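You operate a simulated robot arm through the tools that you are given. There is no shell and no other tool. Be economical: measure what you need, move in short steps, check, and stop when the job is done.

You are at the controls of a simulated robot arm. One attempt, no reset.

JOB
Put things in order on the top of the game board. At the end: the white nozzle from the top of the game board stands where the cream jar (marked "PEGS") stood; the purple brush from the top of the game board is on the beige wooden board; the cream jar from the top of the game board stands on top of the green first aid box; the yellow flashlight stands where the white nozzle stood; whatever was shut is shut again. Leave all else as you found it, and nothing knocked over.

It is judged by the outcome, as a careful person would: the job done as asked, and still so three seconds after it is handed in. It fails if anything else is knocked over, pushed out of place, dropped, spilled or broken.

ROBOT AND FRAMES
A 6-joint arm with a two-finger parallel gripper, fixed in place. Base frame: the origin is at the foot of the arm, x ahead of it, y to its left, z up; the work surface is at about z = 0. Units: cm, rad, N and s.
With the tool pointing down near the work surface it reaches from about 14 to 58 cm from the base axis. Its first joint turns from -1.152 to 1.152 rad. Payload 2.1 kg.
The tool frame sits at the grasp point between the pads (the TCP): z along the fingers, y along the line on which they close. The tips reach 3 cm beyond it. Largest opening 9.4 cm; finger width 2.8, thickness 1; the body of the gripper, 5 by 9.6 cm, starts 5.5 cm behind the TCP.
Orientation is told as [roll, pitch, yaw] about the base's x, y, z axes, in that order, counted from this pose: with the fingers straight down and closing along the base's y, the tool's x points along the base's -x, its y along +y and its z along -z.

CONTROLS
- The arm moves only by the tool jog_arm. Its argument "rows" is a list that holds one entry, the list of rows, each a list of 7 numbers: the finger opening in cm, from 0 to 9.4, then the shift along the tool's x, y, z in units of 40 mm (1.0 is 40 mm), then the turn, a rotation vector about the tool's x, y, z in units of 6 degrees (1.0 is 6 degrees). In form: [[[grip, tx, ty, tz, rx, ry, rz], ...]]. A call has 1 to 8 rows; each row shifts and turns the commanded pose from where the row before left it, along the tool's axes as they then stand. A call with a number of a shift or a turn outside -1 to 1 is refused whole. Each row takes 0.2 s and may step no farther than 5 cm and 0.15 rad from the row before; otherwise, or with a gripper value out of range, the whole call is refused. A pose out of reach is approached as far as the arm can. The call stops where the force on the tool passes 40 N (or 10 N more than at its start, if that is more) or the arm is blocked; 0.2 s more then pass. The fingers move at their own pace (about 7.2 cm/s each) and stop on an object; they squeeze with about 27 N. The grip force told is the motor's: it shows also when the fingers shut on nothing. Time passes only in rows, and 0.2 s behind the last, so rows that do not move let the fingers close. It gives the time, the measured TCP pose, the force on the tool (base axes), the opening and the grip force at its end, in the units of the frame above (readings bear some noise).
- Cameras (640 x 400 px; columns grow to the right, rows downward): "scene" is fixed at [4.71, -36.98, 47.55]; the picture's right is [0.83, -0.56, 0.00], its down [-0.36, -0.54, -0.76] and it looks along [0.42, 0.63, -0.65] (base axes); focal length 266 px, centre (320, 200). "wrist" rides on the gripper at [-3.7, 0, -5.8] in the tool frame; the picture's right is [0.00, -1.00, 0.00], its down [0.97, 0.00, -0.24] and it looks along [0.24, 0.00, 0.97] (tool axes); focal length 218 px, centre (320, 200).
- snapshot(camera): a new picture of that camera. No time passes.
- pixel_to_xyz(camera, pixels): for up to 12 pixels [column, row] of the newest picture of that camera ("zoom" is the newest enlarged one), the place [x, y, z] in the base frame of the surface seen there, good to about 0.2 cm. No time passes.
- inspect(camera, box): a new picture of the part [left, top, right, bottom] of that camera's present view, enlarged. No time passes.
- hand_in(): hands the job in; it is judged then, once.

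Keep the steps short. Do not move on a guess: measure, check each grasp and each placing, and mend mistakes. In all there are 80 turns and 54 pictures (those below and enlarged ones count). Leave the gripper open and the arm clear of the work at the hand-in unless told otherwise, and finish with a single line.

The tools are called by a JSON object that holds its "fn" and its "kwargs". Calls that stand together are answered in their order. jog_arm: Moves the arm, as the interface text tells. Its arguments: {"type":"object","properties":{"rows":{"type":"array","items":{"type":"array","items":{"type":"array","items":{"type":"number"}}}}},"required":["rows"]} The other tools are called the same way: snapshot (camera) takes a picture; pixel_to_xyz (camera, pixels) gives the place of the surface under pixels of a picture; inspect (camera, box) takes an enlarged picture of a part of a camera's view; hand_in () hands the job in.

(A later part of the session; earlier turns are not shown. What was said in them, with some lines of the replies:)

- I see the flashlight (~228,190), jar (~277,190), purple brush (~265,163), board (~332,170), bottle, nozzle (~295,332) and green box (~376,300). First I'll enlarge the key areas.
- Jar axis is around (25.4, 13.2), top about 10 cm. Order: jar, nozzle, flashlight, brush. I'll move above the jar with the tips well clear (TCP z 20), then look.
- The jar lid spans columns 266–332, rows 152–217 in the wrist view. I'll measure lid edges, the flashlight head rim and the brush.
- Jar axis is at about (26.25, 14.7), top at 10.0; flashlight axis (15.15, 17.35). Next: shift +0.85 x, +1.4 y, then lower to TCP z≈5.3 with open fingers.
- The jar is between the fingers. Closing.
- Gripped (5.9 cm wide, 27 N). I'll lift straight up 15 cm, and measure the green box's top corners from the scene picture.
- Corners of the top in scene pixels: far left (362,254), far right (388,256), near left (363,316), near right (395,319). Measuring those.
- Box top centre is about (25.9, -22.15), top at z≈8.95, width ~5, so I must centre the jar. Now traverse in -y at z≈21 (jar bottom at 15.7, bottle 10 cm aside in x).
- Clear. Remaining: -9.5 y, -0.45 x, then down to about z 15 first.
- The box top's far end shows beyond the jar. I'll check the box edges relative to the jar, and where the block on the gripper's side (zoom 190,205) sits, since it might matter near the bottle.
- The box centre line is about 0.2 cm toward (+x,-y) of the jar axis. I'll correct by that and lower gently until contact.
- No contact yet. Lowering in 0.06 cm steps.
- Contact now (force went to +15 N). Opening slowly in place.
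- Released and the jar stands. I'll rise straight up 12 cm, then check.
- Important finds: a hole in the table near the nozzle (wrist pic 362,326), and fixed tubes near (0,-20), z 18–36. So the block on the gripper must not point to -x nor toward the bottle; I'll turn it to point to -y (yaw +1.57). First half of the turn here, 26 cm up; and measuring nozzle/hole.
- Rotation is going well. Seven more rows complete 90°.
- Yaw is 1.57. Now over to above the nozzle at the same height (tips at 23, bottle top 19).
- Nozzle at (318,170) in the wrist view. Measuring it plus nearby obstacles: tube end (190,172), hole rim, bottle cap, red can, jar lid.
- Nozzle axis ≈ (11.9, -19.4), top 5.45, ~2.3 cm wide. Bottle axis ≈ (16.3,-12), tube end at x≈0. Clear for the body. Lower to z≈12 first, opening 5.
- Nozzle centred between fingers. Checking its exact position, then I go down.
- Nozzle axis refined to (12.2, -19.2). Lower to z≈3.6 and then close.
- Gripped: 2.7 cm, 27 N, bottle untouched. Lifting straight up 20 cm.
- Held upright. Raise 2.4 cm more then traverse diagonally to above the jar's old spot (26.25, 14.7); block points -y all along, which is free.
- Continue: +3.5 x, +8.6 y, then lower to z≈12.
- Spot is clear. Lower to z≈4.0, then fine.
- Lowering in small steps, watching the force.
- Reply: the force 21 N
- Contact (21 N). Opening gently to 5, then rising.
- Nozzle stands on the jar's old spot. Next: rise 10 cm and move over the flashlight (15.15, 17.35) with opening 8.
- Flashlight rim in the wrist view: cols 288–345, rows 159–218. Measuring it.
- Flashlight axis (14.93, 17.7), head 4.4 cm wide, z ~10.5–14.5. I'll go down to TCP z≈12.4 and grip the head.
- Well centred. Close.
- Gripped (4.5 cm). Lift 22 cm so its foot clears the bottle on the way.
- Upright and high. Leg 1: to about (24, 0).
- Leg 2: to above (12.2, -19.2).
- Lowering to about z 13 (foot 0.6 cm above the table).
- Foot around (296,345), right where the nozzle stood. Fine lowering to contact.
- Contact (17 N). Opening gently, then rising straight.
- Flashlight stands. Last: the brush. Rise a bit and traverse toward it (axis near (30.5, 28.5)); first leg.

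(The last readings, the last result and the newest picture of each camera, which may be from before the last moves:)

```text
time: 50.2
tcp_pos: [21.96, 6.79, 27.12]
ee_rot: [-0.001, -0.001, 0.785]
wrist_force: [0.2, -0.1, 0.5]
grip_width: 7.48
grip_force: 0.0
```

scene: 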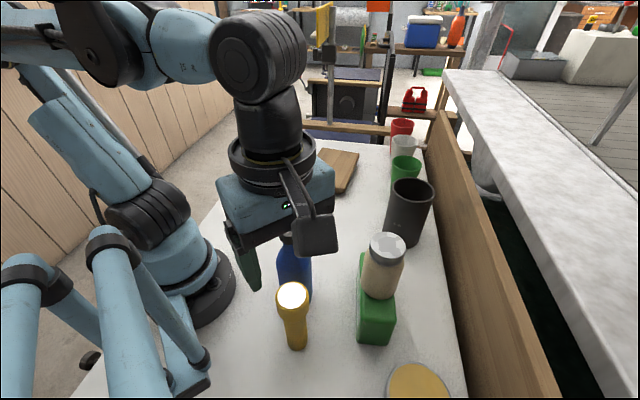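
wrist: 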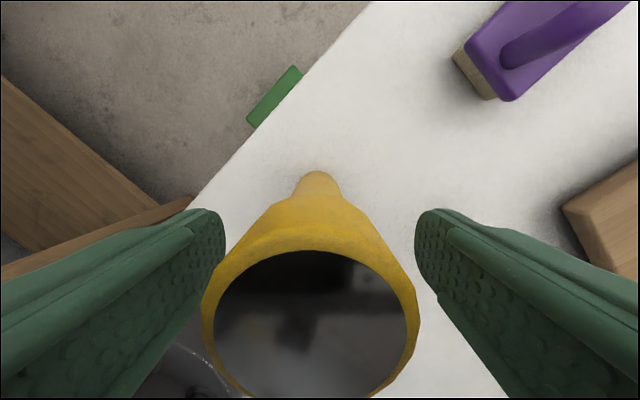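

Yaw 0.785 set. Move over the brush (+8.5 x, +21.7 y), lowering to z≈22.

{"fn": "jog_arm", "kwargs": {"rows": [[[7.5, -0.89, 0.39, 0.2, 0, 0, 0], [7.5, -0.89, 0.39, 0.2, 0, 0, 0], [7.5, -0.89, 0.39, 0.2, 0, 0, 0], [7.5, -0.89, 0.39, 0.2, 0, 0, 0], [7.5, -0.89, 0.39, 0.2, 0, 0, 0], [7.5, -0.89, 0.38, 0.2, 0, 0, 0], [7.5, 0, 0, 0, 0, 0, 0]]]}}

{"fn": "snapshot", "kwargs": {"camera": "wrist"}}

```text
time: 51.8
tcp_pos: [30.51, 28.48, 22.44]
ee_rot: [-0.002, -0.001, 0.787]
wrist_force: [0.2, -0.4, -0.1]
grip_width: 7.51
grip_force: 0.1
```

```text
19 pictures are left
```

wrist: 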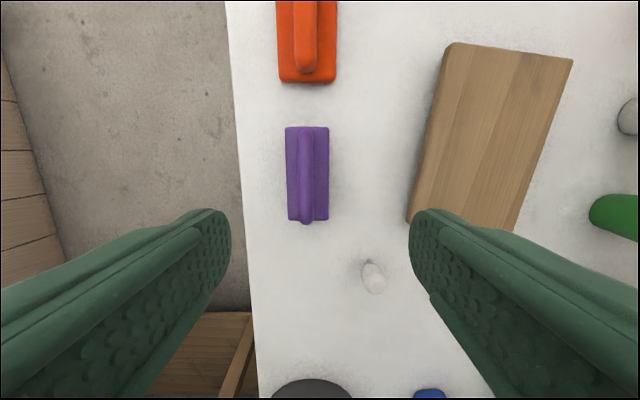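

The brush lies exactly along the tool x axis, handle at col ~306, rows 130–222. Measuring handle, plate and board.

{"fn": "pixel_to_xyz", "kwargs": {"camera": "wrist", "pixels": [[306, 145], [306, 175], [306, 205], [300, 175], [313, 175], [290, 175], [324, 175], [324, 216], [452, 47], [568, 62], [411, 218], [290, 132]]}}

{"fn": "inspect", "kwargs": {"camera": "wrist", "box": [260, 110, 388, 190]}}

```text
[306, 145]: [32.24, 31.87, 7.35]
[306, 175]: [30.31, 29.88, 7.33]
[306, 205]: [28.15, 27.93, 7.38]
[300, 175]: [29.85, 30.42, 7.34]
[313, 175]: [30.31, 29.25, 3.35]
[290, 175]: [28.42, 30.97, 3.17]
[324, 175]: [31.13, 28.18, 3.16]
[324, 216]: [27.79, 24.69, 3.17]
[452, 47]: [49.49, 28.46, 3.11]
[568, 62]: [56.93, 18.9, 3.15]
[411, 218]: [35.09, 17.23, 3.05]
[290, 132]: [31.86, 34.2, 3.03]
```

```text
5.00 times, centred on (324, 150) of wrist
```

zoom: 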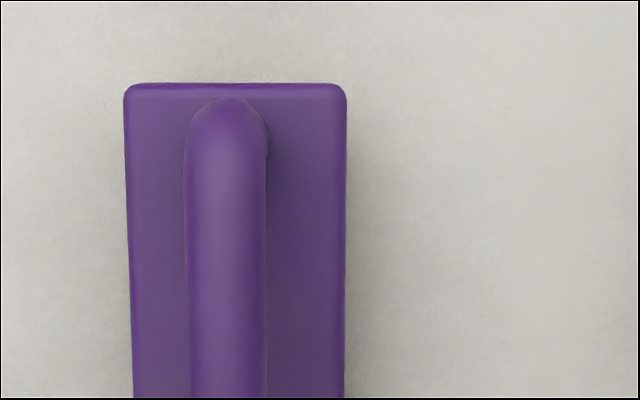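

Handle bar top z 7.35, centre (30.05, 29.7); plate top 3.2. Shift +1.13 along tool y, 0.57 along -tool x, and lower to z≈6.75.

{"fn": "jog_arm", "kwargs": {"rows": [[[5, -0.14, 0.28, 0, 0, 0, 0], [5, 0, 0, 0.9, 0, 0, 0], [5, 0, 0, 0.9, 0, 0, 0], [5, 0, 0, 0.9, 0, 0, 0], [5, 0, 0, 0.8, 0, 0, 0], [5, 0, 0, 0.4, 0, 0, 0], [5, 0, 0, 0, 0, 0, 0]]]}}

{"fn": "snapshot", "kwargs": {"camera": "wrist"}}

```text
time: 53.4
tcp_pos: [30.04, 29.58, 6.8]
ee_rot: [0.001, -0.002, 0.787]
wrist_force: [0.1, 0.1, 0.2]
grip_width: 5.0
grip_force: 0.0
```

```text
17 pictures are left
```

wrist: 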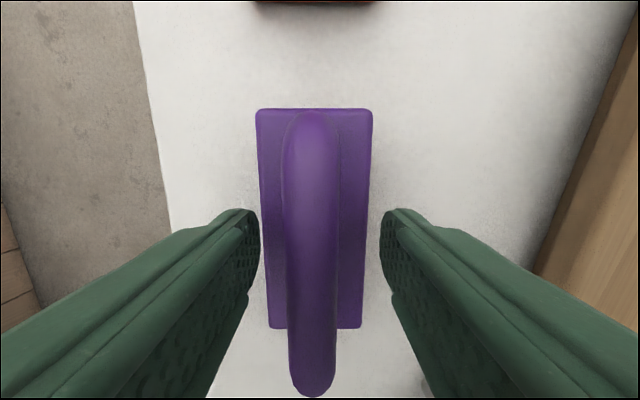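

Handle between the fingers. Close.

{"fn": "jog_arm", "kwargs": {"rows": [[[0.5, 0, 0, 0, 0, 0, 0], [0.5, 0, 0, 0, 0, 0, 0], [0.5, 0, 0, 0, 0, 0, 0], [0.5, 0, 0, 0, 0, 0, 0]]]}}

```text
time: 54.4
tcp_pos: [29.97, 29.68, 6.76]
ee_rot: [-0.001, -0.001, 0.786]
wrist_force: [-1.1, -0.7, -0.5]
grip_width: 1.97
grip_force: 27.3
```

Gripped (2 cm bar, 27 N). Lift 10 cm.

{"fn": "jog_arm", "kwargs": {"rows": [[[0.5, 0, 0, -0.3, 0, 0, 0], [0.5, 0, 0, -0.6, 0, 0, 0], [0.5, 0, 0, -0.9, 0, 0, 0], [0.5, 0, 0, -0.7, 0, 0, 0], [0.5, 0, 0, 0, 0, 0, 0]]]}}

{"fn": "snapshot", "kwargs": {"camera": "scene"}}

```text
time: 55.6
tcp_pos: [30.17, 29.7, 16.86]
ee_rot: [0.001, -0.001, 0.786]
wrist_force: [0.3, -0.6, -0.7]
grip_width: 1.97
grip_force: 26.7
```

```text
16 pictures are left
```

scene: 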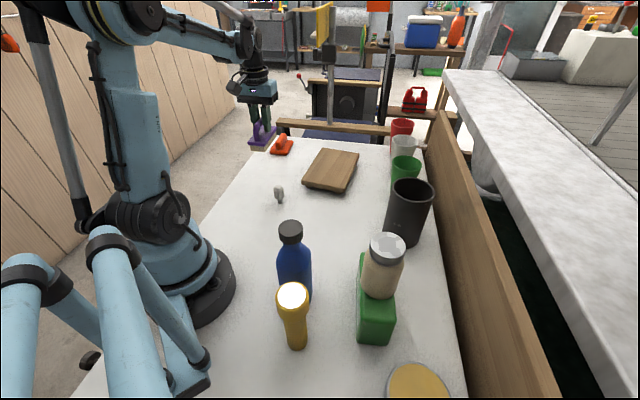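

Brush is held level. Move over the board centre (45.5, 18.2).

{"fn": "jog_arm", "kwargs": {"rows": [[[0.5, -0.1, -0.6, 0, 0, 0, 0], [0.5, -0.12, -0.9, 0, 0, 0, 0], [0.5, -0.12, -0.95, 0, 0, 0, 0], [0.5, -0.12, -0.95, 0, 0, 0, 0], [0.5, -0.12, -0.85, 0, 0, 0, 0], [0.5, -0.1, -0.5, 0, 0, 0, 0], [0.5, 0, 0, 0, 0, 0, 0]]]}}

{"fn": "snapshot", "kwargs": {"camera": "wrist"}}

```text
time: 57.2
tcp_pos: [45.43, 18.2, 16.79]
ee_rot: [0.0, -0.002, 0.787]
wrist_force: [-0.2, 1.0, -1.6]
grip_width: 1.96
grip_force: 26.9
```

```text
15 pictures are left
```

wrist: 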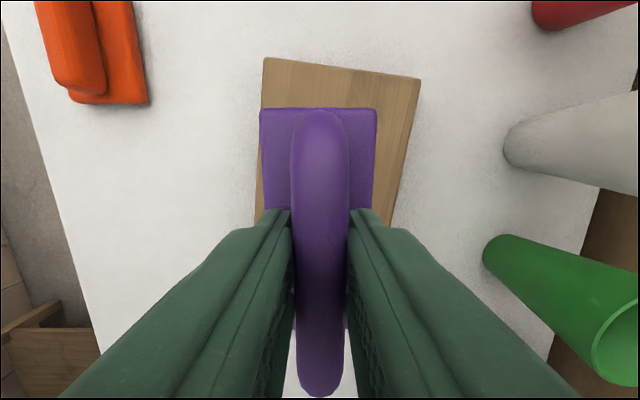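

Over the board. Lower to z≈10.2.

{"fn": "jog_arm", "kwargs": {"rows": [[[0.5, 0, 0, 0.6, 0, 0, 0], [0.5, 0, 0, 0.7, 0, 0, 0], [0.5, 0, 0, 0.3, 0, 0, 0], [0.5, 0, 0, 0.05, 0, 0, 0], [0.5, 0, 0, 0, 0, 0, 0]]]}}

{"fn": "jog_arm", "kwargs": {"rows": [[[0.5, 0, 0, 0.02, 0, 0, 0], [0.5, 0, 0, 0.02, 0, 0, 0], [0.5, 0, 0, 0.02, 0, 0, 0], [0.5, 0, 0, 0, 0, 0, 0]]]}}

```text
time: 58.4
tcp_pos: [45.44, 18.23, 10.17]
ee_rot: [0.0, -0.001, 0.787]
wrist_force: [0.2, -0.6, -1.1]
grip_width: 1.97
grip_force: 26.9
```

```text
time: 59.4
tcp_pos: [45.47, 18.14, 9.95]
ee_rot: [0.001, -0.003, 0.788]
wrist_force: [-0.1, 0.5, 1.8]
grip_width: 1.94
grip_force: 27.2
```

Nearly touching. One more tiny step.

{"fn": "jog_arm", "kwargs": {"rows": [[[0.5, 0, 0, 0.012, 0, 0, 0], [0.5, 0, 0, 0.012, 0, 0, 0], [0.5, 0, 0, 0, 0, 0, 0]]]}}

```text
time: 60.2
tcp_pos: [45.42, 18.24, 10.03]
ee_rot: [0.0, -0.001, 0.788]
wrist_force: [-6.1, 5.6, 21.6]
grip_width: 1.95
grip_force: 27.0
```

Contact (22 N). Release gently and rise.

{"fn": "jog_arm", "kwargs": {"rows": [[[2.1, 0, 0, 0, 0, 0, 0], [2.6, 0, 0, 0, 0, 0, 0], [3.5, 0, 0, 0, 0, 0, 0], [4.5, 0, 0, 0, 0, 0, 0], [4.5, 0, 0, -0.3, 0, 0, 0], [4.5, 0, 0, -0.8, 0, 0, 0], [4.5, 0, 0, -0.9, 0, 0, 0], [4.5, 0, 0, -0.9, 0, 0, 0]]]}}

{"fn": "jog_arm", "kwargs": {"rows": [[[6, 0.7, 0, -0.5, 0, 0, 0], [8, 0.8, 0, -0.5, 0, 0, 0], [9.2, 0.8, 0, -0.3, 0, 0, 0], [9.2, 0, 0, 0, 0, 0, 0]]]}}

{"fn": "snapshot", "kwargs": {"camera": "scene"}}

{"fn": "snapshot", "kwargs": {"camera": "wrist"}}

{"fn": "inspect", "kwargs": {"camera": "scene", "box": [240, 120, 400, 220]}}

{"fn": "inspect", "kwargs": {"camera": "scene", "box": [250, 220, 442, 340]}}

```text
time: 62.0
tcp_pos: [45.49, 18.03, 21.51]
ee_rot: [0.001, 0.0, 0.787]
wrist_force: [0.3, 0.4, 0.1]
grip_width: 4.5
grip_force: 0.0
```

```text
time: 63.0
tcp_pos: [39.0, 11.6, 26.62]
ee_rot: [0.001, -0.003, 0.786]
wrist_force: [0.6, -0.9, -1.0]
grip_width: 9.21
grip_force: 0.0
```

```text
14 pictures are left
```

scene: 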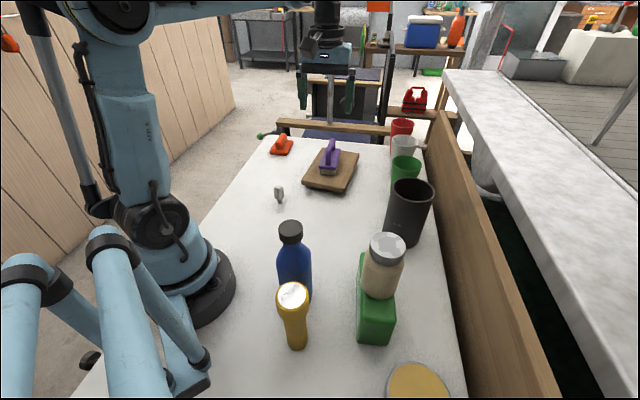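

```text
13 pictures are left
```

wrist: 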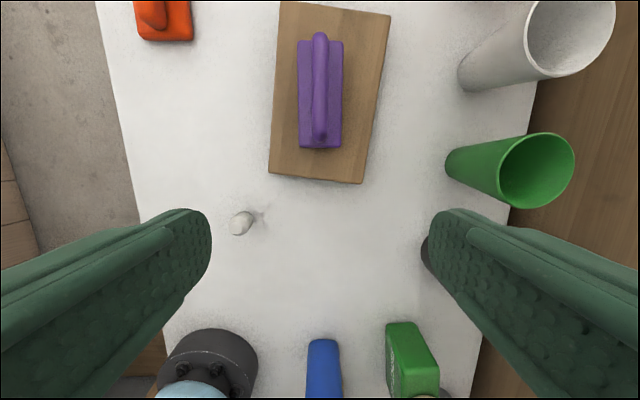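

```text
4.00 times, centred on (320, 170) of scene
```

zoom: 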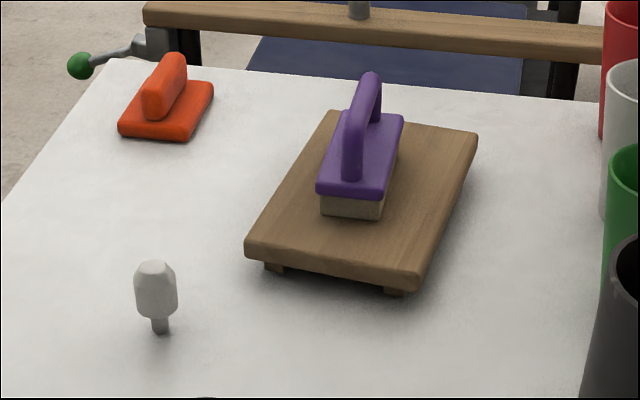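

```text
3.33 times, centred on (346, 280) of scene
```

zoom: 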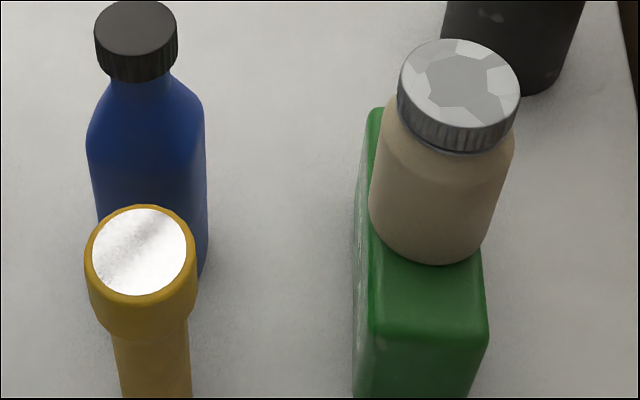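

Everything checks out in the pictures: the jar is upright on the box, the nozzle and flashlight stand in their new spots, the brush is on the board, and nothing else has moved. The gripper is open and clear, so I'm handing in.

{"fn": "hand_in", "kwargs": {}}

```text
The job is handed in.
```

Job handed in: the jar is on the first aid box, the nozzle is on the jar's old spot, the flashlight is on the nozzle's old spot, and the brush is on the wooden board, with the jar's lid never opened and nothing else seen to have moved.
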